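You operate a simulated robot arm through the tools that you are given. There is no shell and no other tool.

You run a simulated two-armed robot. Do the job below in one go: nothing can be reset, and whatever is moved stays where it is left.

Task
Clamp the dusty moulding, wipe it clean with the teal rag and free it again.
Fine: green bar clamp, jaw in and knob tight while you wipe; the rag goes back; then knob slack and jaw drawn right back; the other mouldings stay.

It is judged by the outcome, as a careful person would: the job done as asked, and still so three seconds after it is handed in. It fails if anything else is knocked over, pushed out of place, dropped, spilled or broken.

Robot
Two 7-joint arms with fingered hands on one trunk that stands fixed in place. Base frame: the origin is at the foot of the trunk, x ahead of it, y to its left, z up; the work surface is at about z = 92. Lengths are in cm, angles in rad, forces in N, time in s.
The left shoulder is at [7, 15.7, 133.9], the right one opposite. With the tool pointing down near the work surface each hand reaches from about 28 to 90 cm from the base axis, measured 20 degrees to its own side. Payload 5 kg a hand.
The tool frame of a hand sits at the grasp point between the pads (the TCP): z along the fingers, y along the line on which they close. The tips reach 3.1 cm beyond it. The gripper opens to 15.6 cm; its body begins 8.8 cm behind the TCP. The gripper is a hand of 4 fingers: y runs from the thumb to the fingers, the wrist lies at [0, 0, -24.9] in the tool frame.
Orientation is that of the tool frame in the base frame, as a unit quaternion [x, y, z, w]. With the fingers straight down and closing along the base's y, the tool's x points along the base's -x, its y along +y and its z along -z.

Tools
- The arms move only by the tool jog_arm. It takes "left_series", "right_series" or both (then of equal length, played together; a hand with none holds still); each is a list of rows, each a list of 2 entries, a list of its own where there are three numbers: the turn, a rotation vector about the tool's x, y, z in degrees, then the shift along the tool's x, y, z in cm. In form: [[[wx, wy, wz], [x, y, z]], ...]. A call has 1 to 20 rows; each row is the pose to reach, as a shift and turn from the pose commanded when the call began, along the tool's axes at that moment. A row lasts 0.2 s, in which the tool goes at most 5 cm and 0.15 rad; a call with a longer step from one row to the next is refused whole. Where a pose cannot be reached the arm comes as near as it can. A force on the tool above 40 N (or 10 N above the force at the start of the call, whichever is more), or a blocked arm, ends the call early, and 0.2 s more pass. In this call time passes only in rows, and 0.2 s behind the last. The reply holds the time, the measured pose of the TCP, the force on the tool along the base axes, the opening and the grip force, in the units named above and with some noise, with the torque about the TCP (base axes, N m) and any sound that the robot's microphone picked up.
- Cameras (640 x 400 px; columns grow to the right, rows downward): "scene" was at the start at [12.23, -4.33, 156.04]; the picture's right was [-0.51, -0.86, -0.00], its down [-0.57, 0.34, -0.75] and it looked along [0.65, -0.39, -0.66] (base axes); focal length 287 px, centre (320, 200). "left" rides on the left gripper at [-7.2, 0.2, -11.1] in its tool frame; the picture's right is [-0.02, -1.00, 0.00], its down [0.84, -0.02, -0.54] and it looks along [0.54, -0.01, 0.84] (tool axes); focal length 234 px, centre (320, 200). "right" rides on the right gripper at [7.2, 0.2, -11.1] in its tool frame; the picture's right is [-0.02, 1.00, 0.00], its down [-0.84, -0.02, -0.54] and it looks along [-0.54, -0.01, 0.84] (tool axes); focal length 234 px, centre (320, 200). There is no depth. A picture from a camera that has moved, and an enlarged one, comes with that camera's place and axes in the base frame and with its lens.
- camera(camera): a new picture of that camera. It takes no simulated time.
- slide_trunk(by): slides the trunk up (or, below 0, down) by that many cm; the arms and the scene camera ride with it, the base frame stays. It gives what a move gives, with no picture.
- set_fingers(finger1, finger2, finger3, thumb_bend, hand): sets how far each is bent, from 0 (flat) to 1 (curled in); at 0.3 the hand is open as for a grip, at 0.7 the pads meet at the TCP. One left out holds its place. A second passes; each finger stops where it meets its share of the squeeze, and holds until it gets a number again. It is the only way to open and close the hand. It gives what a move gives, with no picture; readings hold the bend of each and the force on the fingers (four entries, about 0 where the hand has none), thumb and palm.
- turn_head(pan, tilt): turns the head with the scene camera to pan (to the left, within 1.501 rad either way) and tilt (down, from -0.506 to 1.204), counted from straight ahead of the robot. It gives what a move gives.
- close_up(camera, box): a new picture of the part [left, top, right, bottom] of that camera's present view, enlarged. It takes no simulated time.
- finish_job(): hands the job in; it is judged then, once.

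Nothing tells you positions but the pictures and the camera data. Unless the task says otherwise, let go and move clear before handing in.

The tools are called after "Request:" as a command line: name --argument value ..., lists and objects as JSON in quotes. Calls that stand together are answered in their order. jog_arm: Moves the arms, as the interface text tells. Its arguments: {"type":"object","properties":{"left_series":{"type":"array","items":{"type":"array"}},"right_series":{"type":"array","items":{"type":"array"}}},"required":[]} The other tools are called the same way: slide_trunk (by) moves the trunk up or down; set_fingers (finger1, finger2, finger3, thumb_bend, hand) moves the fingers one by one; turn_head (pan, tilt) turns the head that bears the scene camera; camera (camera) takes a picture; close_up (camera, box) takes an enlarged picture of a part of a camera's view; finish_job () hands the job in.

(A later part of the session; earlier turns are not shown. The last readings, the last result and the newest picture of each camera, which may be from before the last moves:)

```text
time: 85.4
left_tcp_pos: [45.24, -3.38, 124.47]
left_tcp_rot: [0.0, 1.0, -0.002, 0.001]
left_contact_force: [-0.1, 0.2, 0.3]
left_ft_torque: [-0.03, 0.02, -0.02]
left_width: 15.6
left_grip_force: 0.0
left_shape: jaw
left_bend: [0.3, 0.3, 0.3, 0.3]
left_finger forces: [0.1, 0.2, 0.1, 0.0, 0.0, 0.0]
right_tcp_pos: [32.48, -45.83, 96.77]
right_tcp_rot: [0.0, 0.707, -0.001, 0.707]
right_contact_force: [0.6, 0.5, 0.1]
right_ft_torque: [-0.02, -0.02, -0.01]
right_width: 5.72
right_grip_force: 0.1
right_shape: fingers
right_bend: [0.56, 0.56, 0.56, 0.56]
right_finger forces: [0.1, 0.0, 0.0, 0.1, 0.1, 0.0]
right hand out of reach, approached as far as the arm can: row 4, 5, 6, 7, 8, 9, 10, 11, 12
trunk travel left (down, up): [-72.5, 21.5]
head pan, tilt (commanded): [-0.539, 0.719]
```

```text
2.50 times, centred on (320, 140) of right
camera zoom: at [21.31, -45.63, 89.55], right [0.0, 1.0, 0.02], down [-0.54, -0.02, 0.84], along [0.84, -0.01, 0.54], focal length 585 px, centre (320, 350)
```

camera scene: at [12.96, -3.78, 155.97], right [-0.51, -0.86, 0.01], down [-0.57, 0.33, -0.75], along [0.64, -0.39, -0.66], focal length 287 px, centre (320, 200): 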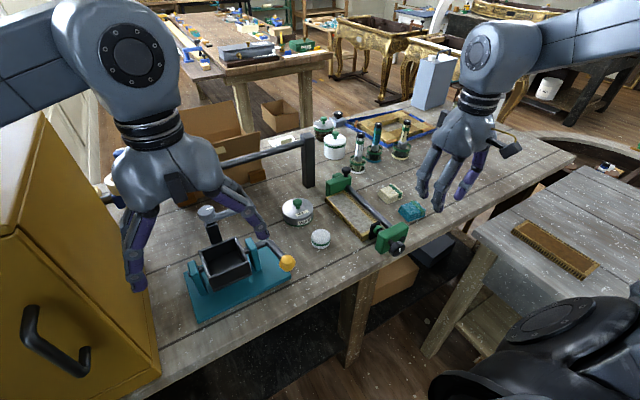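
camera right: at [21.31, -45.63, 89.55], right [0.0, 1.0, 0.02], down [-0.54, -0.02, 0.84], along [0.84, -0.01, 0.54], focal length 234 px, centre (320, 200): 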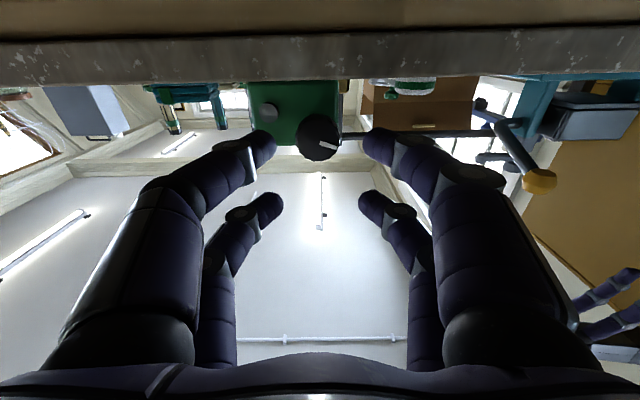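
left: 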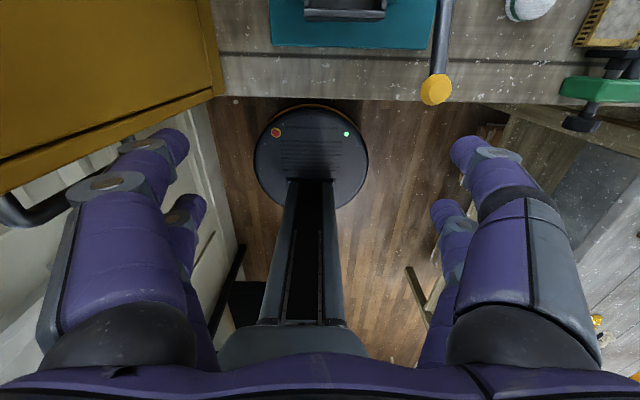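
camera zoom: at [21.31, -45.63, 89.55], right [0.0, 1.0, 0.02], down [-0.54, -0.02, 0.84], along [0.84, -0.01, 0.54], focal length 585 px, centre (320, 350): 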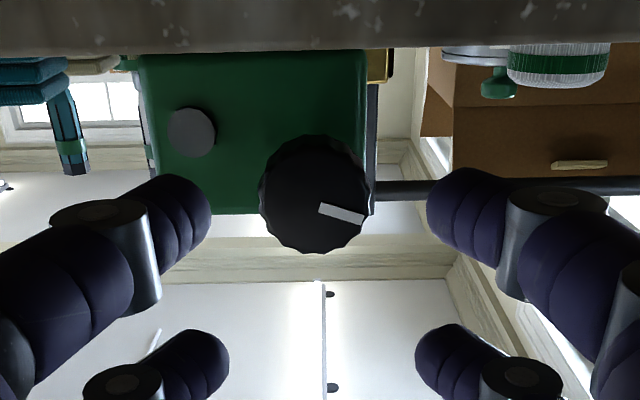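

The knob rests at about 108° and is centred before the hand. I'll advance and grip it again at zero roll.

Request:
jog_arm --right_series '[[[0, 0, 0], [0, -0.1, 3]], [[0, 0, 0], [0, -0.2, 6]], [[0, 0, 0], [0, -0.2, 8]], [[0, 0, 0], [0, -0.2, 9.2]]]'

Request:
set_fingers --hand "right" --finger1 0.8 --finger2 0.8 --finger3 0.8 --thumb_bend 0.8

Request:
camera --camera "right"

```text
time: 86.4
left_tcp_pos: [45.32, -3.5, 124.35]
left_tcp_rot: [0.001, 1.0, 0.001, 0.0]
left_contact_force: [-0.2, -0.1, 0.2]
left_ft_torque: [0.03, 0.01, 0.06]
left_width: 15.6
left_grip_force: 0.1
left_shape: jaw
left_bend: [0.3, 0.3, 0.3, 0.3]
left_finger forces: [0.0, 0.0, 0.1, 0.0, 0.1, 0.1]
right_tcp_pos: [41.89, -45.91, 96.83]
right_tcp_rot: [0.0, 0.707, 0.002, 0.707]
right_contact_force: [-0.4, 0.5, 0.8]
right_ft_torque: [-0.04, -0.02, 0.02]
right_width: 5.71
right_grip_force: 0.0
right_shape: fingers
right_bend: [0.56, 0.56, 0.56, 0.56]
right_finger forces: [0.0, 0.0, 0.0, 0.0, 0.0, 0.0]
trunk travel left (down, up): [-72.5, 21.5]
head pan, tilt (commanded): [-0.539, 0.719]
```

```text
time: 87.4
left_tcp_pos: [45.29, -3.65, 124.39]
left_tcp_rot: [0.0, 1.0, 0.001, 0.0]
left_contact_force: [0.2, 1.1, -1.3]
left_ft_torque: [0.01, 0.02, 0.0]
left_width: 15.59
left_grip_force: 0.0
left_shape: jaw
left_bend: [0.3, 0.3, 0.3, 0.3]
left_finger forces: [0.1, 0.1, 0.0, 0.1, 0.0, 0.1]
right_tcp_pos: [41.79, -46.0, 96.68]
right_tcp_rot: [0.0, 0.707, 0.001, 0.708]
right_contact_force: [9.9, -8.0, -1.4]
right_ft_torque: [-0.01, -0.1, -0.07]
right_width: 1.02
right_grip_force: 22.2
right_shape: fingers
right_bend: [0.67, 0.66, 0.66, 0.71]
right_finger forces: [6.6, 12.7, 7.6, 0.0, 17.9, 0.0]
trunk travel left (down, up): [-72.5, 21.5]
head pan, tilt (commanded): [-0.539, 0.719]
```

```text
taken
camera right: at [30.77, -45.77, 89.51], right [0.0, 1.0, 0.02], down [-0.55, -0.02, 0.84], along [0.84, -0.01, 0.55], focal length 234 px, centre (320, 200)
```

right: 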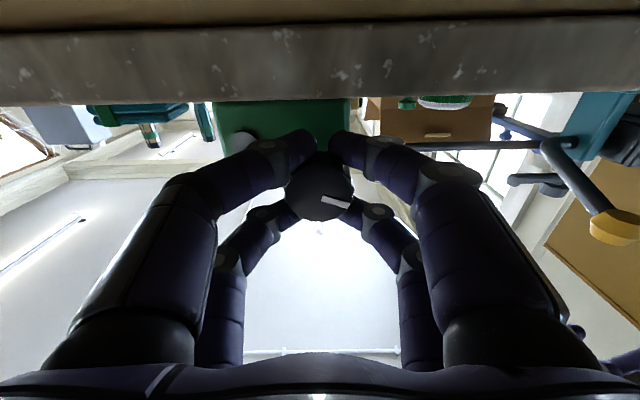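

Grip is firm with all four fingers. I'll turn clockwise 120° in one go, easing the sideways and axial load a little.

Request:
jog_arm --right_series '[[[0, 0, 8], [0, -0.05, 0.1]], [[0, 0, 16], [0, -0.1, 0.2]], [[0, 0, 24], [0, -0.15, 0.25]], [[0, 0, 32], [0, -0.2, 0.27]], [[0, 0, 40], [0, -0.2, 0.29]], [[0, 0, 48], [0, -0.2, 0.31]], [[0, 0, 56], [0, -0.2, 0.33]], [[0, 0, 64], [0, -0.2, 0.35]], [[0, 0, 72], [0, -0.2, 0.37]], [[0, 0, 80], [0, -0.2, 0.39]], [[0, 0, 88], [0, -0.2, 0.41]], [[0, 0, 96], [0, -0.2, 0.43]], [[0, 0, 104], [0, -0.2, 0.45]], [[0, 0, 112], [0, -0.2, 0.47]], [[0, 0, 120], [0, -0.2, 0.49]]]'

Request:
camera --camera "right"

Request:
close_up --camera "scene" --box '[350, 190, 450, 290]'

```text
time: 90.6
left_tcp_pos: [45.26, -3.52, 124.44]
left_tcp_rot: [0.0, 1.0, 0.0, 0.0]
left_contact_force: [-0.3, 0.3, 0.3]
left_ft_torque: [0.01, 0.0, -0.02]
left_width: 15.58
left_grip_force: 0.0
left_shape: jaw
left_bend: [0.3, 0.3, 0.3, 0.3]
left_finger forces: [0.1, 0.0, 0.0, 0.0, 0.0, 0.0]
right_tcp_pos: [42.52, -46.01, 97.08]
right_tcp_rot: [0.613, 0.354, 0.612, 0.353]
right_contact_force: [1.2, 7.2, -13.9]
right_ft_torque: [-0.05, 0.3, 0.11]
right_width: 0.93
right_grip_force: 24.6
right_shape: fingers
right_bend: [0.67, 0.67, 0.65, 0.71]
right_finger forces: [5.8, 13.2, 9.2, 0.0, 21.6, 0.1]
trunk travel left (down, up): [-72.5, 21.5]
head pan, tilt (commanded): [-0.539, 0.719]
```

```text
taken
camera right: at [31.27, -39.92, 100.8], right [0.0, -0.52, 0.85], down [-0.54, -0.72, -0.44], along [0.84, -0.46, -0.29], focal length 234 px, centre (320, 200)
```

right: 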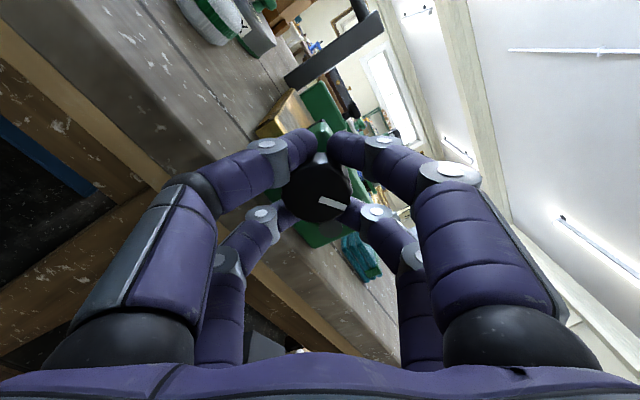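

```text
4.00 times, centred on (400, 240) of scene
camera zoom: at [12.35, -4.37, 156.03], right [-0.51, -0.86, 0.0], down [-0.57, 0.34, -0.75], along [0.65, -0.39, -0.66], focal length 1148 px, centre (0, 40)
```

zoom: 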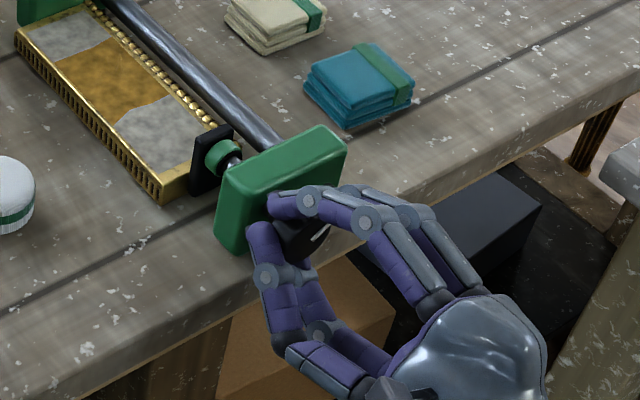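

Green at about 228°. I'll relieve the side load, then release finger1/finger3 first and finger2/thumb after.

Request:
jog_arm --right_series '[[[0, 0, 0], [-0.02, -0.14, 0]], [[0, 0, 0], [-0.04, -0.27, 0]]]'

Request:
set_fingers --hand "right" --finger1 0.57 --finger3 0.57

Request:
set_fingers --hand "right" --finger2 0.6 --thumb_bend 0.6

Request:
close_up --camera "right" --box '[240, 100, 420, 260]'

Request:
close_up --camera "scene" --box '[310, 160, 450, 290]'

```text
time: 91.2
left_tcp_pos: [45.14, -3.42, 124.46]
left_tcp_rot: [0.001, 1.0, 0.0, 0.002]
left_contact_force: [0.3, 0.3, 0.2]
left_ft_torque: [0.02, 0.02, 0.0]
left_width: 15.59
left_grip_force: 0.1
left_shape: jaw
left_bend: [0.3, 0.3, 0.3, 0.3]
left_finger forces: [0.0, 0.1, 0.0, 0.0, 0.0, 0.1]
right_tcp_pos: [42.46, -45.94, 96.93]
right_tcp_rot: [0.611, 0.353, 0.613, 0.355]
right_contact_force: [-1.0, 4.6, -4.0]
right_ft_torque: [0.01, 0.04, -0.02]
right_width: 0.91
right_grip_force: 26.0
right_shape: fingers
right_bend: [0.67, 0.66, 0.66, 0.72]
right_finger forces: [8.3, 15.2, 7.2, 0.0, 20.8, 0.0]
trunk travel left (down, up): [-72.5, 21.5]
head pan, tilt (commanded): [-0.539, 0.719]
```

```text
time: 92.2
left_tcp_pos: [45.08, -3.43, 124.48]
left_tcp_rot: [0.0, 1.0, 0.0, 0.0]
left_contact_force: [0.2, -0.2, 0.3]
left_ft_torque: [0.01, -0.01, -0.04]
left_width: 15.61
left_grip_force: 0.1
left_shape: jaw
left_bend: [0.3, 0.3, 0.3, 0.3]
left_finger forces: [0.1, 0.1, 0.1, 0.0, 0.1, 0.0]
right_tcp_pos: [42.51, -45.93, 96.85]
right_tcp_rot: [0.611, 0.354, 0.613, 0.354]
right_contact_force: [4.8, 3.3, 0.5]
right_ft_torque: [-0.06, 0.07, -0.16]
right_width: 2.9
right_grip_force: 23.5
right_shape: fingers
right_bend: [0.56, 0.66, 0.59, 0.72]
right_finger forces: [0.1, 19.4, 4.0, 0.0, 23.4, 0.0]
trunk travel left (down, up): [-72.5, 21.5]
head pan, tilt (commanded): [-0.539, 0.719]
```

```text
time: 93.2
left_tcp_pos: [45.1, -3.53, 124.36]
left_tcp_rot: [0.0, 1.0, -0.001, 0.001]
left_contact_force: [0.5, -1.2, 0.2]
left_ft_torque: [0.01, 0.03, -0.01]
left_width: 15.58
left_grip_force: 0.1
left_shape: jaw
left_bend: [0.3, 0.3, 0.3, 0.3]
left_finger forces: [0.0, 0.1, 0.0, 0.1, 0.0, 0.1]
right_tcp_pos: [42.23, -46.01, 96.78]
right_tcp_rot: [0.612, 0.353, 0.613, 0.355]
right_contact_force: [-4.1, -0.5, 3.1]
right_ft_torque: [-0.05, 0.09, -0.03]
right_width: 4.89
right_grip_force: 2.5
right_shape: fingers
right_bend: [0.56, 0.6, 0.59, 0.6]
right_finger forces: [0.0, 0.0, 4.3, 0.1, 0.1, 0.0]
trunk travel left (down, up): [-72.5, 21.5]
head pan, tilt (commanded): [-0.539, 0.719]
```

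```text
2.50 times, centred on (330, 180) of right
camera zoom: at [31.17, -39.87, 100.59], right [0.0, -0.52, 0.85], down [-0.54, -0.72, -0.44], along [0.84, -0.46, -0.28], focal length 585 px, centre (295, 250)
```

zoom: 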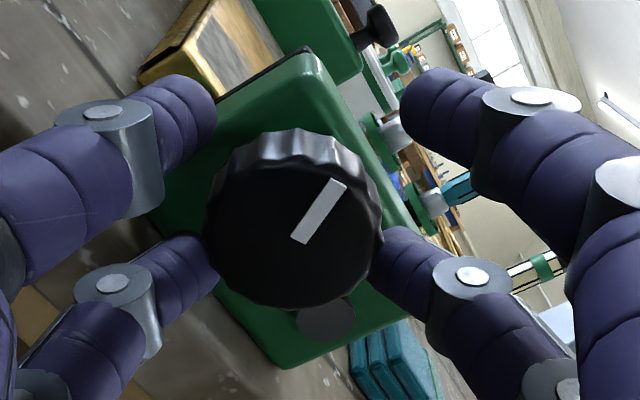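

```text
3.08 times, centred on (380, 225) of scene
camera zoom: at [12.14, -4.36, 156.05], right [-0.51, -0.86, 0.0], down [-0.57, 0.34, -0.75], along [0.65, -0.39, -0.66], focal length 883 px, centre (135, 123)
```

zoom: 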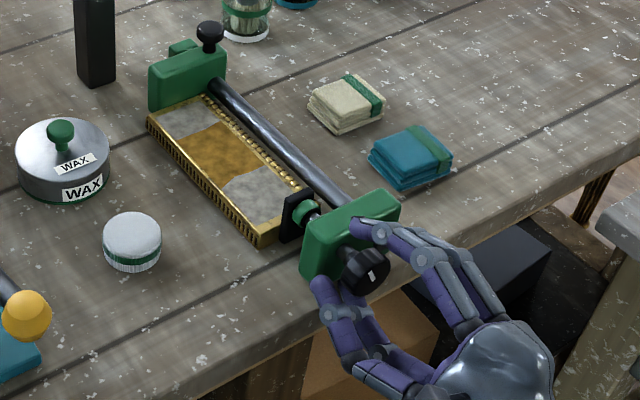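

The knob settled around 157° with the collar green, as before; one finger lightly rests on the bench top. I'll lift a touch and back straight out.

Request:
jog_arm --right_series '[[[0, 0, 0], [0.07, 0.12, -0.5]], [[0, 0, 0], [0.1, 0.17, -2]], [[0, 0, 0], [0.1, 0.17, -4]], [[0, 0, 0], [0.1, 0.17, -7]], [[0, 0, 0], [0.1, 0.17, -9]]]'

Request:
close_up --camera "scene" --box '[310, 160, 450, 290]'

Request:
camera --camera "right"

```text
time: 94.4
left_tcp_pos: [45.06, -3.55, 124.41]
left_tcp_rot: [0.0, 1.0, 0.0, 0.001]
left_contact_force: [-0.4, 0.7, -0.1]
left_ft_torque: [0.04, 0.0, 0.01]
left_width: 15.6
left_grip_force: 0.1
left_shape: jaw
left_bend: [0.3, 0.3, 0.3, 0.3]
left_finger forces: [0.0, 0.0, 0.1, 0.0, 0.0, 0.0]
right_tcp_pos: [33.29, -46.06, 96.77]
right_tcp_rot: [0.612, 0.353, 0.613, 0.354]
right_contact_force: [-0.1, -0.7, -0.9]
right_ft_torque: [0.01, 0.02, -0.02]
right_width: 4.88
right_grip_force: 0.2
right_shape: fingers
right_bend: [0.56, 0.6, 0.56, 0.6]
right_finger forces: [0.0, 0.1, 0.0, 0.0, 0.1, 0.0]
trunk travel left (down, up): [-72.5, 21.5]
head pan, tilt (commanded): [-0.539, 0.719]
```

```text
3.08 times, centred on (380, 225) of scene
camera zoom: at [12.18, -4.38, 156.05], right [-0.51, -0.86, 0.0], down [-0.57, 0.34, -0.75], along [0.65, -0.39, -0.66], focal length 883 px, centre (135, 123)
```

zoom: 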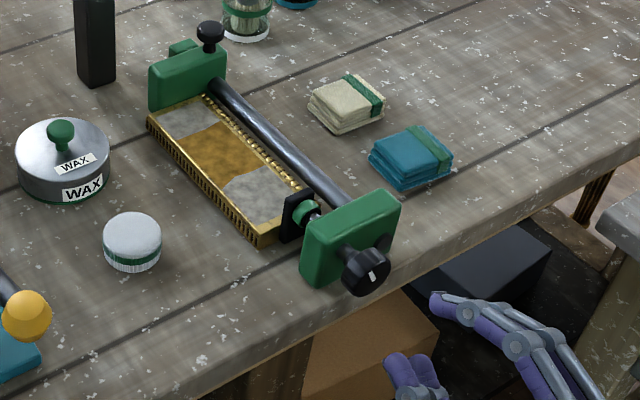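

```text
taken
camera right: at [22.1, -39.95, 100.48], right [0.0, -0.52, 0.85], down [-0.54, -0.72, -0.44], along [0.84, -0.46, -0.28], focal length 234 px, centre (320, 200)
```

right: 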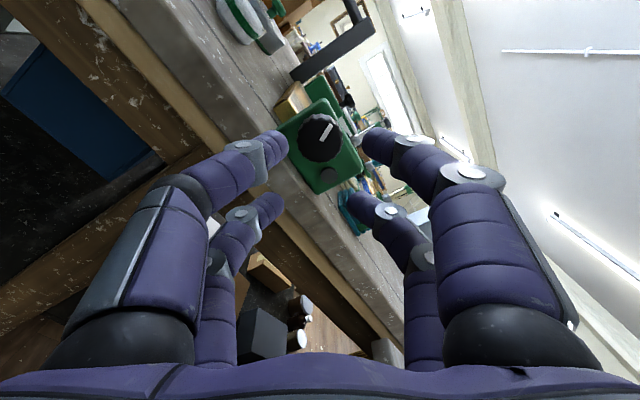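

The clamp is tight and holding. I'll roll the hand back, lift it upright and return for the rag.

Request:
jog_arm --right_series '[[[0, 0, -8], [0, 0, 0]], [[0, 0, -16], [0, 0, 0]], [[0, 0, -24], [0, 0, 0]], [[0, 0, -32], [0, 0, 0]], [[0, 0, -40], [0, 0, 0]], [[0, 0, -48], [0, 0, 0]], [[0, 0, -56], [0, 0, 0]], [[0, 0, -64], [0, 0, 0]], [[0, 0, -72], [0, 0, 0]], [[0, 0, -80], [0, 0, 0]], [[0, 0, -88], [0, 0, 0]], [[0, 0, -96], [0, 0, 0]], [[0, 0, -104], [0, 0, 0]], [[0, 0, -112], [0, 0, 0]], [[0, 0, -120], [0, 0, 0]]]'

Request:
jog_arm --right_series '[[[0, 6.4, 0], [-1.6, -0.3, 0]], [[0, 12.9, 0], [-3.2, -0.7, 0]], [[0, 19.3, 0], [-4.7, -1, 0]], [[0, 25.7, 0], [-6.2, -1.3, 0]], [[0, 32.1, 0], [-7.8, -1.7, 0]], [[0, 38.6, 0], [-9.4, -2, 0]], [[0, 45, 0], [-11, -2.3, 0]], [[0, 51.4, 0], [-12.5, -2.7, 0]], [[0, 57.9, 0], [-14, -3, 0]], [[0, 64.3, 0], [-15.6, -3.4, 0]], [[0, 70.7, 0], [-17.2, -3.7, 1.5]], [[0, 77.1, 0], [-18.8, -4, 3]], [[0, 83.6, 0], [-20.3, -4.4, 4.5]], [[0, 90, 0], [-22, -4.7, 6]], [[0, 90, 0], [-22, -4.7, 6]]]'

Request:
set_fingers --hand "right" --finger1 0.45 --finger2 0.45 --finger3 0.45 --thumb_bend 0.45

Request:
close_up --camera "scene" --box '[310, 160, 450, 290]'

```text
time: 97.6
left_tcp_pos: [45.16, -3.52, 124.39]
left_tcp_rot: [0.001, 1.0, 0.0, 0.001]
left_contact_force: [-0.1, -0.1, 0.7]
left_ft_torque: [-0.02, 0.02, 0.01]
left_width: 15.59
left_grip_force: 0.2
left_shape: jaw
left_bend: [0.3, 0.3, 0.3, 0.3]
left_finger forces: [0.1, 0.0, 0.0, 0.0, 0.0, 0.1]
right_tcp_pos: [33.21, -45.82, 96.93]
right_tcp_rot: [-0.001, 0.707, 0.0, 0.708]
right_contact_force: [-0.1, 0.6, 0.1]
right_ft_torque: [-0.01, 0.01, 0.03]
right_width: 4.88
right_grip_force: 0.0
right_shape: fingers
right_bend: [0.56, 0.6, 0.56, 0.6]
right_finger forces: [0.1, 0.0, 0.1, 0.0, 0.0, 0.1]
trunk travel left (down, up): [-72.5, 21.5]
head pan, tilt (commanded): [-0.539, 0.719]
```

```text
time: 100.8
left_tcp_pos: [44.88, -3.54, 124.58]
left_tcp_rot: [0.0, 1.0, 0.0, 0.002]
left_contact_force: [0.4, -0.1, 0.3]
left_ft_torque: [0.0, -0.03, 0.03]
left_width: 15.59
left_grip_force: 0.1
left_shape: jaw
left_bend: [0.3, 0.3, 0.3, 0.3]
left_finger forces: [0.0, 0.1, 0.0, 0.1, 0.1, 0.1]
right_tcp_pos: [38.96, -50.88, 119.07]
right_tcp_rot: [0.0, 1.0, -0.001, 0.001]
right_contact_force: [0.3, -0.2, 0.1]
right_ft_torque: [0.01, -0.06, 0.03]
right_width: 4.95
right_grip_force: 0.0
right_shape: fingers
right_bend: [0.56, 0.6, 0.56, 0.6]
right_finger forces: [0.0, 0.0, 0.0, 0.0, 0.0, 0.0]
right hand out of reach, approached as far as the arm can: row 2, 3, 4, 5, 6, 7, 8, 9, 10
trunk travel left (down, up): [-72.5, 21.5]
head pan, tilt (commanded): [-0.539, 0.719]
```

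```text
time: 101.8
left_tcp_pos: [45.18, -3.49, 124.4]
left_tcp_rot: [0.0, 1.0, 0.0, 0.0]
left_contact_force: [0.3, 0.3, 0.5]
left_ft_torque: [-0.01, -0.03, 0.02]
left_width: 15.57
left_grip_force: 0.0
left_shape: jaw
left_bend: [0.3, 0.3, 0.3, 0.3]
left_finger forces: [0.0, 0.0, 0.0, 0.0, 0.0, 0.0]
right_tcp_pos: [39.36, -50.87, 118.94]
right_tcp_rot: [-0.001, 1.0, 0.0, 0.001]
right_contact_force: [0.2, 0.2, 0.2]
right_ft_torque: [-0.02, -0.01, -0.02]
right_width: 10.03
right_grip_force: 0.1
right_shape: fingers
right_bend: [0.45, 0.45, 0.45, 0.45]
right_finger forces: [0.1, 0.0, 0.1, 0.0, 0.1, 0.1]
trunk travel left (down, up): [-72.5, 21.5]
head pan, tilt (commanded): [-0.539, 0.719]
```

```text
3.08 times, centred on (380, 225) of scene
camera zoom: at [12.24, -4.35, 156.04], right [-0.51, -0.86, 0.0], down [-0.57, 0.34, -0.75], along [0.65, -0.39, -0.66], focal length 883 px, centre (135, 123)
```

zoom: 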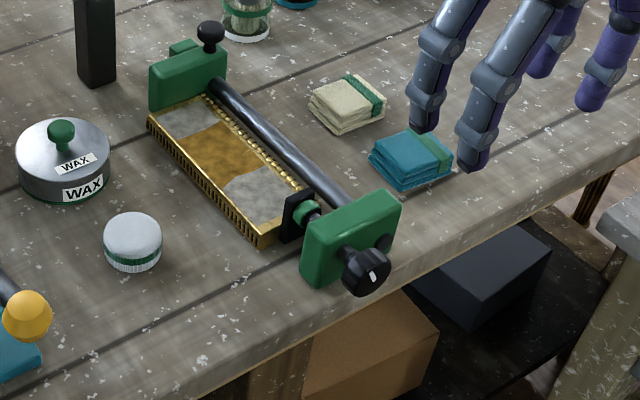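

Clamp still green. I'll move above the rag again.

Request:
jog_arm --right_series '[[[0, 0, 0], [-2.5, -2, 0.5]], [[0, 0, 1], [-5, -4, 2]], [[0, 0, 2], [-7.6, -6, 4.5]], [[0, 0, 3], [-10.2, -8, 7.5]], [[0, 0, 4], [-12.7, -10, 10.5]], [[0, 0, 5], [-15.25, -12, 13.5]], [[0, 0, 5], [-15.25, -12, 16]], [[0, 0, 5], [-15.25, -12, 18.5]], [[0, 0, 5], [-15.25, -12, 20.5]]]'

Request:
camera --camera "right"

```text
time: 103.8
left_tcp_pos: [45.22, -3.52, 124.41]
left_tcp_rot: [0.0, 1.0, 0.0, 0.0]
left_contact_force: [0.2, -0.1, 0.4]
left_ft_torque: [0.04, 0.03, 0.06]
left_width: 15.57
left_grip_force: 0.0
left_shape: jaw
left_bend: [0.3, 0.3, 0.3, 0.3]
left_finger forces: [0.0, 0.0, 0.0, 0.0, 0.0, 0.0]
right_tcp_pos: [54.72, -62.61, 98.45]
right_tcp_rot: [0.044, 0.999, 0.0, 0.0]
right_contact_force: [0.5, 0.1, -0.1]
right_ft_torque: [0.0, 0.03, -0.02]
right_width: 10.05
right_grip_force: 0.0
right_shape: fingers
right_bend: [0.45, 0.45, 0.45, 0.45]
right_finger forces: [0.0, 0.0, 0.1, 0.0, 0.0, 0.0]
trunk travel left (down, up): [-72.5, 21.5]
head pan, tilt (commanded): [-0.539, 0.719]
```

```text
taken
camera right: at [47.54, -61.85, 109.53], right [0.11, 0.99, 0.0], down [0.83, -0.09, 0.55], along [0.54, -0.06, -0.84], focal length 234 px, centre (320, 200)
```

right: 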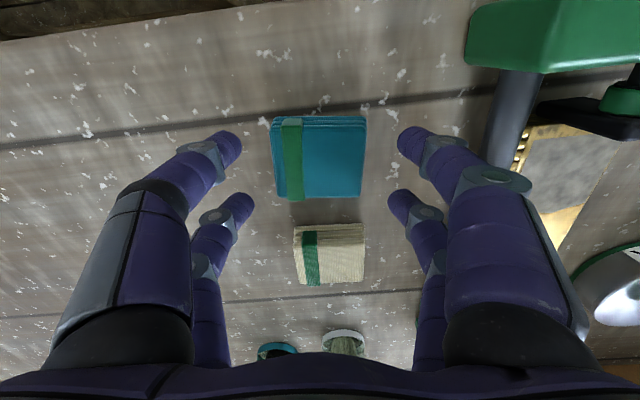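

The hand sits about 0.6 cm too far forward. I'll correct, descend and grip the rag again.

Request:
jog_arm --right_series '[[[0, 0, 0], [0.55, 0, 0.7]], [[0, 0, 0], [0.55, 0, 1.5]], [[0, 0, 0], [0.55, 0, 2.05]]]'

Request:
set_fingers --hand "right" --finger1 0.62 --finger2 0.62 --finger3 0.62 --thumb_bend 0.62

Request:
camera --camera "right"

```text
time: 104.6
left_tcp_pos: [45.11, -3.48, 124.42]
left_tcp_rot: [0.001, 1.0, 0.0, 0.001]
left_contact_force: [0.5, -0.3, 0.4]
left_ft_torque: [-0.02, 0.02, 0.01]
left_width: 15.58
left_grip_force: 0.0
left_shape: jaw
left_bend: [0.3, 0.3, 0.3, 0.3]
left_finger forces: [0.1, 0.1, 0.1, 0.0, 0.0, 0.0]
right_tcp_pos: [54.08, -62.37, 96.46]
right_tcp_rot: [0.043, 0.999, 0.001, 0.001]
right_contact_force: [-0.2, -0.2, 0.4]
right_ft_torque: [0.0, -0.02, -0.01]
right_width: 10.06
right_grip_force: 0.0
right_shape: fingers
right_bend: [0.45, 0.45, 0.45, 0.45]
right_finger forces: [0.0, 0.1, 0.0, 0.1, 0.1, 0.1]
trunk travel left (down, up): [-72.5, 21.5]
head pan, tilt (commanded): [-0.539, 0.719]
```

```text
time: 105.6
left_tcp_pos: [45.18, -3.4, 124.45]
left_tcp_rot: [0.0, 1.0, 0.0, 0.001]
left_contact_force: [-1.0, -0.5, -0.4]
left_ft_torque: [-0.02, 0.04, -0.02]
left_width: 15.58
left_grip_force: 0.0
left_shape: jaw
left_bend: [0.3, 0.3, 0.3, 0.3]
left_finger forces: [0.0, 0.0, 0.1, 0.0, 0.0, 0.0]
right_tcp_pos: [53.98, -62.42, 96.27]
right_tcp_rot: [0.043, 0.999, 0.0, 0.0]
right_contact_force: [0.2, -0.6, 0.6]
right_ft_torque: [0.03, 0.01, -0.02]
right_width: 6.7
right_grip_force: 16.5
right_shape: fingers
right_bend: [0.53, 0.53, 0.54, 0.58]
right_finger forces: [8.1, 8.1, 6.4, 0.1, 10.1, 0.0]
trunk travel left (down, up): [-72.5, 21.5]
head pan, tilt (commanded): [-0.539, 0.719]
```

```text
taken
camera right: at [46.84, -61.67, 107.48], right [0.11, 0.99, 0.0], down [0.83, -0.09, 0.55], along [0.54, -0.06, -0.84], focal length 234 px, centre (320, 200)
```

right: 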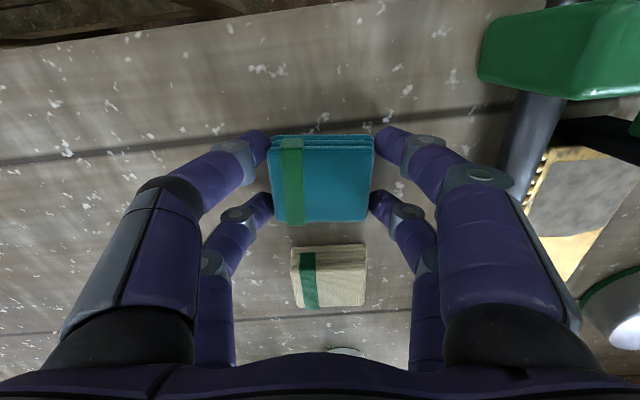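

Rag gripped again. I'll lift it and carry it over the moulding, this time keeping the fingers straddling in y so both ends can be reached without touching the pad.

Request:
jog_arm --right_series '[[[0, 0, 0], [0, 0, -2]], [[0, 0, 0], [0, 0, -5.5]], [[0, 0, 0], [0, 0, -9]], [[0, 0, -1], [-1.2, 3, -9]], [[0, 0, -2], [-2.4, 6, -9]], [[0, 0, -3], [-3.6, 9, -9]], [[0, 0, -4], [-4.8, 12, -9]], [[0, 0, -5], [-6, 15, -9]], [[0, 0, -5], [-7.2, 18, -9]]]'

Request:
camera --camera "right"

Request:
close_up --camera "scene" --box '[310, 150, 430, 260]'

```text
time: 107.6
left_tcp_pos: [45.13, -3.32, 124.36]
left_tcp_rot: [-0.001, 1.0, -0.002, 0.0]
left_contact_force: [0.0, 0.3, -0.1]
left_ft_torque: [-0.01, 0.03, 0.01]
left_width: 15.58
left_grip_force: 0.1
left_shape: jaw
left_bend: [0.3, 0.3, 0.3, 0.3]
left_finger forces: [0.0, 0.1, 0.0, 0.0, 0.0, 0.1]
right_tcp_pos: [62.79, -45.23, 105.37]
right_tcp_rot: [-0.001, 1.0, 0.0, -0.001]
right_contact_force: [-0.1, -0.6, -0.6]
right_ft_torque: [0.0, 0.01, 0.03]
right_width: 6.69
right_grip_force: 16.1
right_shape: fingers
right_bend: [0.52, 0.53, 0.54, 0.58]
right_finger forces: [8.1, 8.2, 6.5, 0.0, 10.0, 0.1]
trunk travel left (down, up): [-72.5, 21.5]
head pan, tilt (commanded): [-0.539, 0.719]
```

```text
taken
camera right: at [55.57, -45.09, 116.48], right [0.02, 1.0, 0.0], down [0.84, -0.02, 0.55], along [0.55, -0.01, -0.84], focal length 234 px, centre (320, 200)
```

right: 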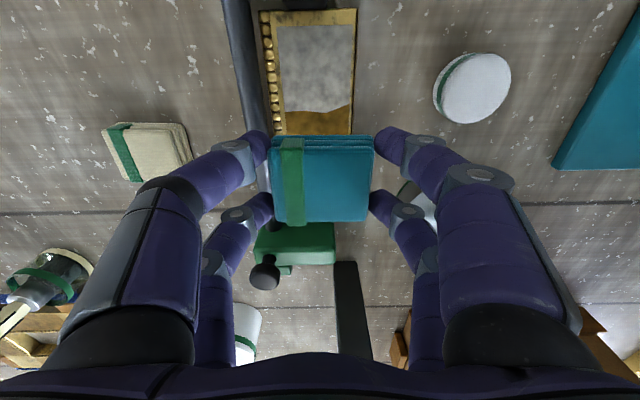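

```text
3.64 times, centred on (370, 205) of scene
camera zoom: at [12.32, -4.2, 156.04], right [-0.51, -0.86, 0.0], down [-0.57, 0.34, -0.75], along [0.65, -0.39, -0.66], focal length 1044 px, centre (138, 182)
```

zoom: 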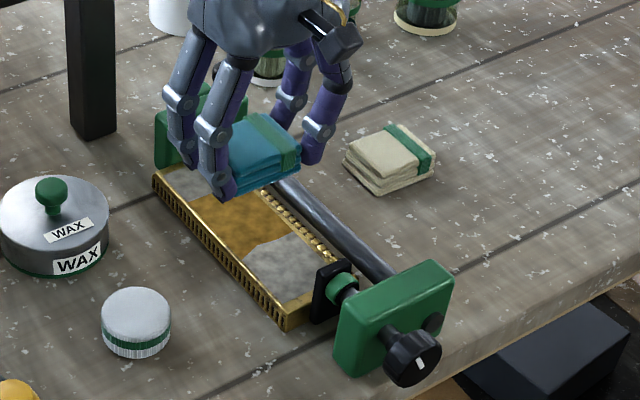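

The panel spans x 54–72, y −48.7 to −42.4, and the rag is centred in y. I'll lower it onto the clean middle until it presses lightly.

Request:
jog_arm --right_series '[[[0, 0, 0], [0, 0, 2]], [[0, 0, 0], [0, 0, 4]], [[0, 0, 0], [0, 0, 5.5]], [[0, 0, 0], [0, 0, 6]], [[0, 0, 0], [0, 0, 6.3]], [[0, 0, 0], [0, 0, 6.6]], [[0, 0, 0], [0, 0, 6.8]]]'

Request:
camera --camera "right"

Request:
close_up --camera "scene" --box '[330, 160, 430, 260]'

```text
time: 109.2
left_tcp_pos: [45.02, -3.41, 124.47]
left_tcp_rot: [0.0, 1.0, 0.0, 0.001]
left_contact_force: [0.0, 1.0, 0.7]
left_ft_torque: [-0.04, 0.0, 0.0]
left_width: 15.6
left_grip_force: 0.0
left_shape: jaw
left_bend: [0.3, 0.3, 0.3, 0.3]
left_finger forces: [0.0, 0.1, 0.1, 0.0, 0.0, 0.0]
right_tcp_pos: [62.91, -45.19, 98.71]
right_tcp_rot: [-0.001, 1.0, 0.0, 0.002]
right_contact_force: [0.1, -0.2, 6.0]
right_ft_torque: [0.04, 0.05, -0.01]
right_width: 6.69
right_grip_force: 16.2
right_shape: fingers
right_bend: [0.52, 0.53, 0.54, 0.58]
right_finger forces: [8.1, 8.1, 6.7, 0.0, 10.4, 0.0]
trunk travel left (down, up): [-72.5, 21.5]
head pan, tilt (commanded): [-0.539, 0.719]
```

```text
taken
camera right: at [55.61, -45.03, 109.82], right [0.02, 1.0, 0.0], down [0.84, -0.02, 0.55], along [0.55, -0.01, -0.84], focal length 234 px, centre (320, 200)
```

right: 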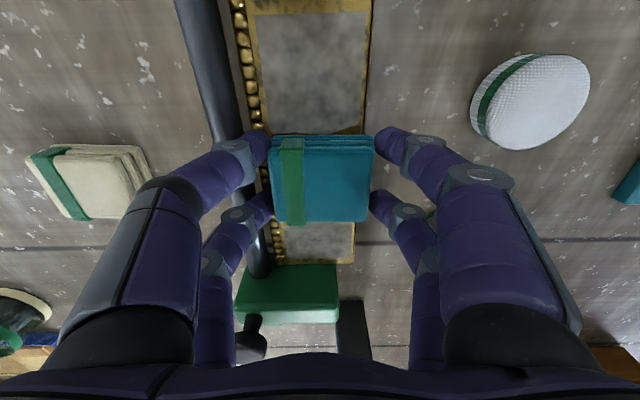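

```text
4.00 times, centred on (380, 210) of scene
camera zoom: at [12.14, -4.31, 156.07], right [-0.51, -0.86, 0.0], down [-0.57, 0.34, -0.75], along [0.65, -0.39, -0.66], focal length 1148 px, centre (80, 160)
```

zoom: 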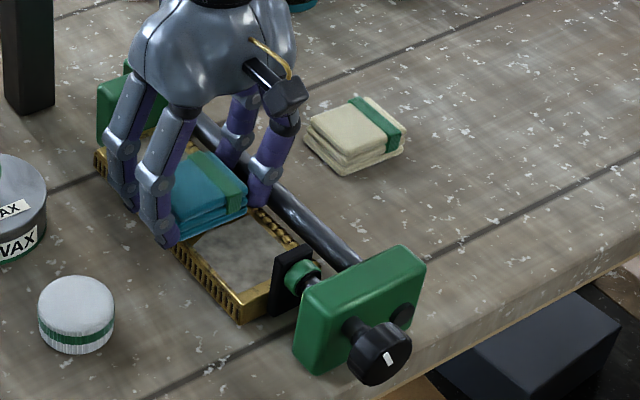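

Rag pressed at 6 N, fingers clear of bar and pad. First stroke toward the far jaw.

Request:
jog_arm --right_series '[[[0, 0, 0], [-0.7, 0, 0]], [[0, 0, 0], [-1.4, 0, 0]], [[0, 0, 0], [-2.1, 0, 0]], [[0, 0, 0], [-2.8, 0, 0]], [[0, 0, 0], [-3.5, 0, 0]], [[0, 0, 0], [-4.2, 0, 0]], [[0, 0, 0], [-4.9, 0, 0]], [[0, 0, 0], [-5.5, 0, 0]], [[0, 0, 0], [-6, 0, 0]]]'

Request:
camera --camera "right"

Request:
close_up --camera "scene" --box '[310, 140, 430, 260]'

```text
time: 111.2
left_tcp_pos: [45.1, -3.52, 124.53]
left_tcp_rot: [0.0, 1.0, 0.0, 0.001]
left_contact_force: [0.0, 0.2, -1.4]
left_ft_torque: [0.0, 0.01, 0.0]
left_width: 15.59
left_grip_force: 0.1
left_shape: jaw
left_bend: [0.3, 0.3, 0.3, 0.3]
left_finger forces: [0.0, 0.1, 0.0, 0.0, 0.0, 0.0]
right_tcp_pos: [68.62, -45.12, 98.7]
right_tcp_rot: [0.0, 1.0, 0.0, 0.001]
right_contact_force: [-3.4, -1.6, 7.2]
right_ft_torque: [0.11, 0.17, 0.09]
right_width: 6.67
right_grip_force: 16.2
right_shape: fingers
right_bend: [0.52, 0.53, 0.54, 0.58]
right_finger forces: [8.0, 8.2, 6.6, 0.0, 10.4, 0.1]
trunk travel left (down, up): [-72.5, 21.5]
head pan, tilt (commanded): [-0.539, 0.719]
```

```text
taken
camera right: at [61.37, -45.02, 109.81], right [0.02, 1.0, 0.0], down [0.84, -0.02, 0.55], along [0.55, -0.01, -0.84], focal length 234 px, centre (320, 200)
```

right: 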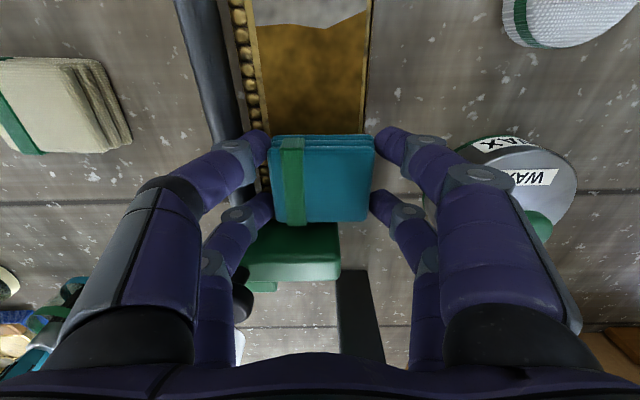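

```text
3.33 times, centred on (370, 200) of scene
camera zoom: at [12.09, -4.31, 156.06], right [-0.51, -0.86, 0.0], down [-0.56, 0.34, -0.75], along [0.65, -0.39, -0.66], focal length 957 px, centre (153, 200)
```

zoom: 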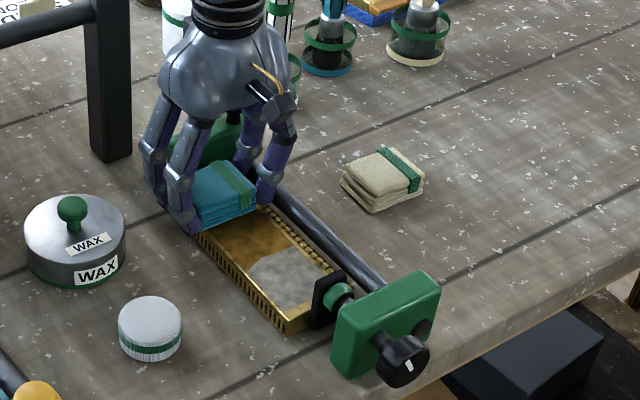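

The stroke reached x ≈ 68.7 without touching the jaw. I'll scrub back and forth over the far end.

Request:
jog_arm --right_series '[[[0, 0, 0], [0.7, 0, 0]], [[0, 0, 0], [1.4, 0, 0]], [[0, 0, 0], [2.1, 0, 0]], [[0, 0, 0], [2.8, 0, 0]], [[0, 0, 0], [3.5, 0, 0]], [[0, 0, 0], [2.8, -0.1, 0]], [[0, 0, 0], [2.1, -0.1, 0]], [[0, 0, 0], [1.4, -0.1, 0]], [[0, 0, 0], [0.7, -0.1, 0]], [[0, 0, 0], [0, -0.1, 0]], [[0, 0, 0], [-0.4, -0.1, 0]], [[0, 0, 0], [0.3, 0, 0]], [[0, 0, 0], [1, 0, 0]], [[0, 0, 0], [1.7, 0.2, 0]], [[0, 0, 0], [2.4, 0.2, 0]], [[0, 0, 0], [3.1, 0.2, 0]], [[0, 0, 0], [2.4, 0.2, 0]], [[0, 0, 0], [1.7, 0.2, 0]], [[0, 0, 0], [1, 0.2, 0]], [[0, 0, 0], [0.3, 0.2, 0]]]'

Request:
close_up --camera "scene" --box '[310, 140, 430, 260]'

```text
time: 115.4
left_tcp_pos: [45.05, -3.39, 124.47]
left_tcp_rot: [0.0, 1.0, 0.0, 0.001]
left_contact_force: [0.1, -0.4, 0.1]
left_ft_torque: [-0.01, -0.03, -0.01]
left_width: 15.58
left_grip_force: 0.0
left_shape: jaw
left_bend: [0.3, 0.3, 0.3, 0.3]
left_finger forces: [0.0, 0.0, 0.1, 0.0, 0.0, 0.0]
right_tcp_pos: [68.45, -44.91, 98.78]
right_tcp_rot: [-0.002, 1.0, 0.0, 0.001]
right_contact_force: [-2.1, -0.6, 5.3]
right_ft_torque: [0.09, 0.11, 0.01]
right_width: 6.7
right_grip_force: 16.3
right_shape: fingers
right_bend: [0.52, 0.53, 0.55, 0.58]
right_finger forces: [8.4, 8.3, 7.0, 0.0, 9.7, 0.0]
trunk travel left (down, up): [-72.5, 21.5]
head pan, tilt (commanded): [-0.539, 0.719]
```

```text
3.33 times, centred on (370, 200) of scene
camera zoom: at [12.16, -4.32, 156.05], right [-0.51, -0.86, 0.0], down [-0.57, 0.34, -0.75], along [0.65, -0.39, -0.66], focal length 957 px, centre (153, 200)
```

zoom: 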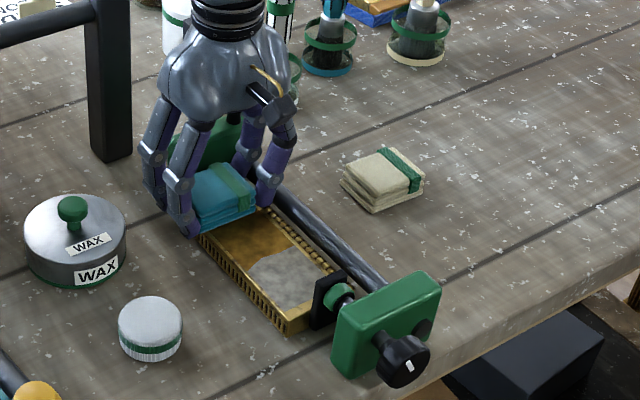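

Clamp still green. Now a long stroke toward the near end, stopping short of the pad.

Request:
jog_arm --right_series '[[[0, 0, 0], [0.7, -0.1, 0]], [[0, 0, 0], [1.4, -0.2, 0]], [[0, 0, 0], [2.1, -0.3, 0]], [[0, 0, 0], [2.8, -0.3, 0]], [[0, 0, 0], [3.5, -0.3, 0]], [[0, 0, 0], [4.2, -0.3, 0]], [[0, 0, 0], [4.9, -0.3, 0]], [[0, 0, 0], [5.6, -0.3, 0]], [[0, 0, 0], [6.3, -0.3, 0]], [[0, 0, 0], [7, -0.3, 0]], [[0, 0, 0], [7.7, -0.3, 0]], [[0, 0, 0], [8.4, -0.3, 0]], [[0, 0, 0], [9.1, -0.3, 0]], [[0, 0, 0], [9.8, -0.3, 0]], [[0, 0, 0], [10.5, -0.3, 0]]]'

Request:
camera --camera "right"

Request:
close_up --camera "scene" --box '[310, 140, 430, 260]'

```text
time: 118.6
left_tcp_pos: [45.1, -3.43, 124.47]
left_tcp_rot: [0.0, 1.0, -0.001, 0.001]
left_contact_force: [0.1, -0.5, -0.6]
left_ft_torque: [0.01, 0.01, -0.03]
left_width: 15.58
left_grip_force: 0.1
left_shape: jaw
left_bend: [0.3, 0.3, 0.3, 0.3]
left_finger forces: [0.1, 0.1, 0.1, 0.0, 0.0, 0.1]
right_tcp_pos: [58.14, -45.27, 98.63]
right_tcp_rot: [-0.002, 1.0, -0.001, 0.0]
right_contact_force: [4.4, -0.7, 10.1]
right_ft_torque: [0.1, -0.08, -0.02]
right_width: 6.68
right_grip_force: 17.6
right_shape: fingers
right_bend: [0.52, 0.52, 0.55, 0.58]
right_finger forces: [8.4, 8.3, 7.5, 0.0, 9.9, 0.0]
trunk travel left (down, up): [-72.5, 21.5]
head pan, tilt (commanded): [-0.539, 0.719]
```

```text
taken
camera right: at [50.74, -45.08, 109.76], right [0.02, 1.0, 0.0], down [0.84, -0.02, 0.55], along [0.55, -0.01, -0.84], focal length 234 px, centre (320, 200)
```

right: 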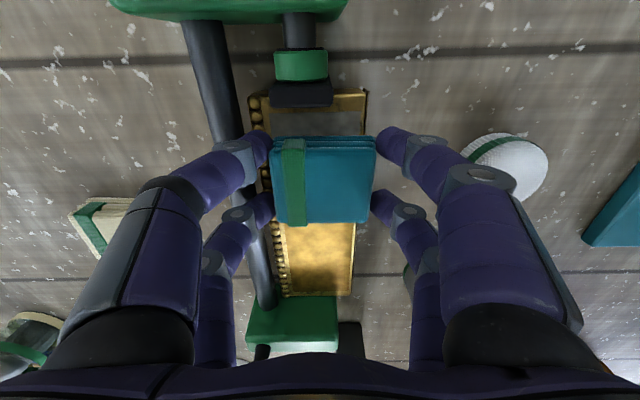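

```text
3.33 times, centred on (370, 200) of scene
camera zoom: at [12.16, -4.27, 156.06], right [-0.51, -0.86, 0.0], down [-0.57, 0.34, -0.75], along [0.65, -0.39, -0.66], focal length 957 px, centre (153, 200)
```

zoom: 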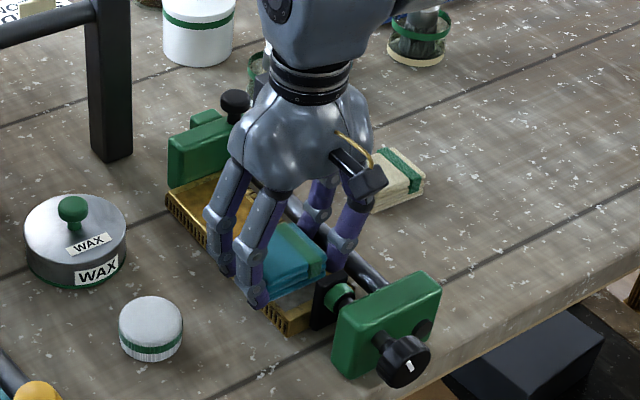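

The far end is all gold now. I'll continue 1.6 cm nearer to the pad and scrub the near end, keeping the rag about 0.5 cm off the pad.

Request:
jog_arm --right_series '[[[0, 0, 0], [0.6, 0, 0]], [[0, 0, 0], [1.2, 0, 0]], [[0, 0, 0], [1.6, 0, 0]]]'

Request:
camera --camera "right"

Request:
close_up --camera "scene" --box '[350, 180, 430, 260]'

```text
time: 119.4
left_tcp_pos: [45.09, -3.45, 124.43]
left_tcp_rot: [-0.001, 1.0, 0.0, 0.001]
left_contact_force: [0.1, 0.5, 0.5]
left_ft_torque: [0.02, 0.02, -0.03]
left_width: 15.56
left_grip_force: 0.1
left_shape: jaw
left_bend: [0.3, 0.3, 0.3, 0.3]
left_finger forces: [0.0, 0.0, 0.0, 0.0, 0.1, 0.0]
right_tcp_pos: [56.2, -45.29, 98.62]
right_tcp_rot: [0.0, 1.0, -0.001, 0.001]
right_contact_force: [5.4, 0.7, 13.8]
right_ft_torque: [0.1, -0.17, -0.01]
right_width: 6.7
right_grip_force: 17.6
right_shape: fingers
right_bend: [0.52, 0.52, 0.55, 0.58]
right_finger forces: [8.7, 8.6, 8.2, 0.0, 10.0, 0.1]
trunk travel left (down, up): [-72.5, 21.5]
head pan, tilt (commanded): [-0.539, 0.719]
```

```text
taken
camera right: at [48.99, -45.09, 109.7], right [0.02, 1.0, 0.0], down [0.84, -0.02, 0.55], along [0.55, -0.01, -0.84], focal length 234 px, centre (320, 200)
```

right: 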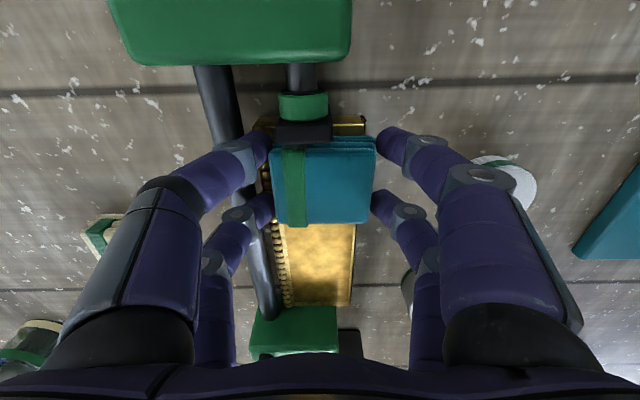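

```text
5.00 times, centred on (390, 220) of scene
camera zoom: at [12.17, -4.25, 156.06], right [-0.51, -0.86, 0.0], down [-0.57, 0.34, -0.75], along [0.65, -0.39, -0.66], focal length 1436 px, centre (-30, 100)
```

zoom: 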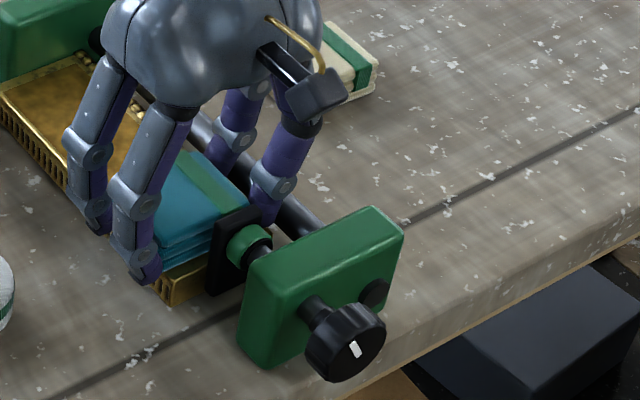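

The rag is right by the pad with the clamp still green. I'll scrub back and forth over the near end, easing the pressure slightly.

Request:
jog_arm --right_series '[[[0, 0, 0], [-0.7, 0, -0.1]], [[0, 0, 0], [-1.4, 0, -0.1]], [[0, 0, 0], [-2.1, 0, -0.1]], [[0, 0, 0], [-2.8, 0, -0.1]], [[0, 0, 0], [-3.5, 0, -0.1]], [[0, 0, 0], [-4.2, 0, -0.1]], [[0, 0, 0], [-3.5, 0, -0.1]], [[0, 0, 0], [-2.8, 0, -0.1]], [[0, 0, 0], [-2.1, 0, -0.1]], [[0, 0, 0], [-1.4, 0, -0.1]], [[0, 0, 0], [-0.7, 0, -0.1]], [[0, 0, 0], [-0.1, 0, -0.1]], [[0, 0, 0], [-0.7, 0.2, -0.1]], [[0, 0, 0], [-1.4, 0.2, -0.1]], [[0, 0, 0], [-2.1, 0.2, -0.1]], [[0, 0, 0], [-2.8, 0.2, -0.1]], [[0, 0, 0], [-2.1, 0.2, -0.1]], [[0, 0, 0], [-1.4, 0.2, -0.1]], [[0, 0, 0], [-0.7, 0.2, -0.1]], [[0, 0, 0], [-0.1, 0.2, -0.1]]]'

Request:
close_up --camera "scene" --box '[350, 180, 430, 260]'

Request:
jog_arm --right_series '[[[0, 0, 0], [-0.7, 0, 0]], [[0, 0, 0], [-1.4, 0, 0]], [[0, 0, 0], [-2.1, 0, 0]], [[0, 0, 0], [-2.8, 0, 0]], [[0, 0, 0], [-3.5, 0, 0]], [[0, 0, 0], [-4.2, 0, 0]], [[0, 0, 0], [-4.9, 0, 0]], [[0, 0, 0], [-5.6, 0, 0]], [[0, 0, 0], [-6.3, 0, 0]], [[0, 0, 0], [-7, 0, 0]]]'

Request:
close_up --camera "scene" --box '[330, 170, 430, 260]'

Request:
camera --camera "right"

```text
time: 123.6
left_tcp_pos: [45.01, -3.42, 124.47]
left_tcp_rot: [0.0, 1.0, 0.0, 0.001]
left_contact_force: [-0.7, 0.2, -0.2]
left_ft_torque: [0.01, -0.02, 0.02]
left_width: 15.61
left_grip_force: 0.0
left_shape: jaw
left_bend: [0.3, 0.3, 0.3, 0.3]
left_finger forces: [0.0, 0.0, 0.0, 0.0, 0.1, 0.0]
right_tcp_pos: [56.54, -45.13, 98.69]
right_tcp_rot: [-0.001, 1.0, 0.001, 0.001]
right_contact_force: [0.5, -0.2, 1.8]
right_ft_torque: [0.08, 0.03, -0.04]
right_width: 6.68
right_grip_force: 16.7
right_shape: fingers
right_bend: [0.52, 0.52, 0.55, 0.58]
right_finger forces: [8.4, 8.2, 7.1, 0.0, 9.1, 0.0]
trunk travel left (down, up): [-72.5, 21.5]
head pan, tilt (commanded): [-0.539, 0.719]
```

```text
5.00 times, centred on (390, 220) of scene
camera zoom: at [12.18, -4.36, 156.05], right [-0.51, -0.86, 0.0], down [-0.57, 0.34, -0.75], along [0.65, -0.39, -0.66], focal length 1436 px, centre (-30, 100)
```

zoom: 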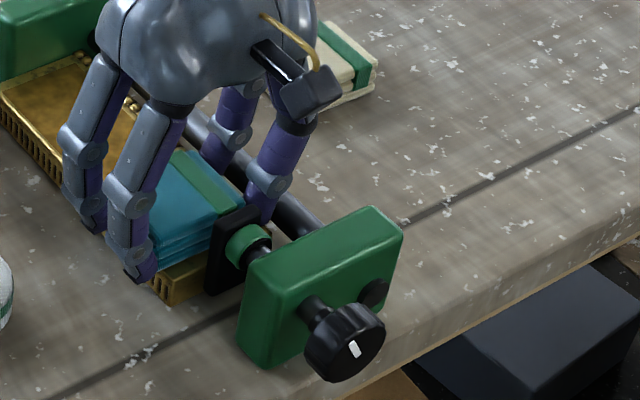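

```text
time: 125.8
left_tcp_pos: [45.22, -3.49, 124.41]
left_tcp_rot: [0.0, 1.0, 0.0, 0.001]
left_contact_force: [-0.6, -0.1, -0.4]
left_ft_torque: [0.0, 0.01, 0.02]
left_width: 15.59
left_grip_force: 0.1
left_shape: jaw
left_bend: [0.3, 0.3, 0.3, 0.3]
left_finger forces: [0.0, 0.0, 0.1, 0.1, 0.1, 0.0]
right_tcp_pos: [63.43, -45.18, 98.68]
right_tcp_rot: [-0.001, 1.0, 0.0, 0.0]
right_contact_force: [-0.7, 0.8, -0.3]
right_ft_torque: [0.02, 0.0, -0.02]
right_width: 6.66
right_grip_force: 15.9
right_shape: fingers
right_bend: [0.52, 0.52, 0.55, 0.58]
right_finger forces: [8.3, 8.1, 7.1, 0.0, 9.5, 0.1]
trunk travel left (down, up): [-72.5, 21.5]
head pan, tilt (commanded): [-0.539, 0.719]
```

```text
4.44 times, centred on (380, 215) of scene
camera zoom: at [12.28, -4.36, 156.04], right [-0.51, -0.86, 0.0], down [-0.57, 0.34, -0.75], along [0.65, -0.39, -0.66], focal length 1276 px, centre (53, 133)
```

zoom: 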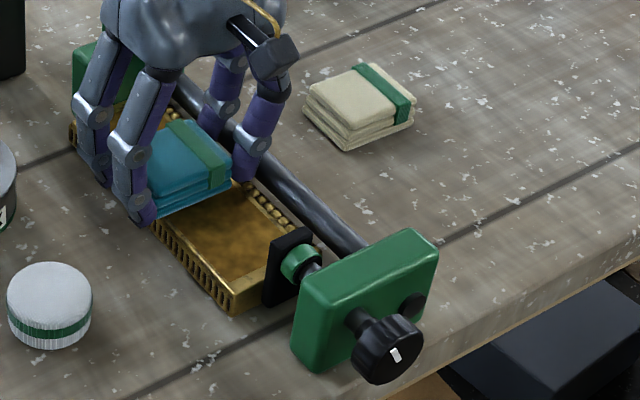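

```text
taken
camera right: at [56.27, -44.92, 109.82], right [0.02, 1.0, 0.0], down [0.84, -0.02, 0.55], along [0.54, -0.01, -0.84], focal length 234 px, centre (320, 200)
```

right: 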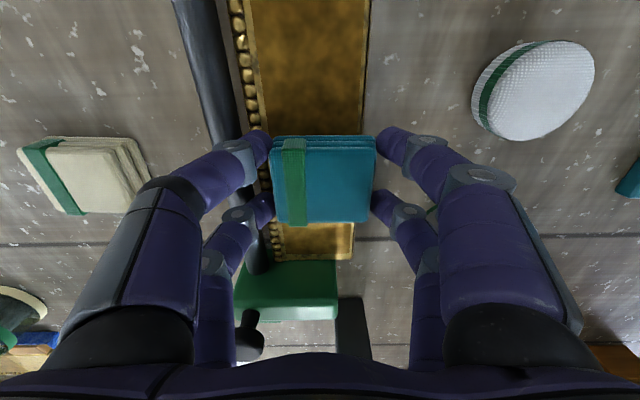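

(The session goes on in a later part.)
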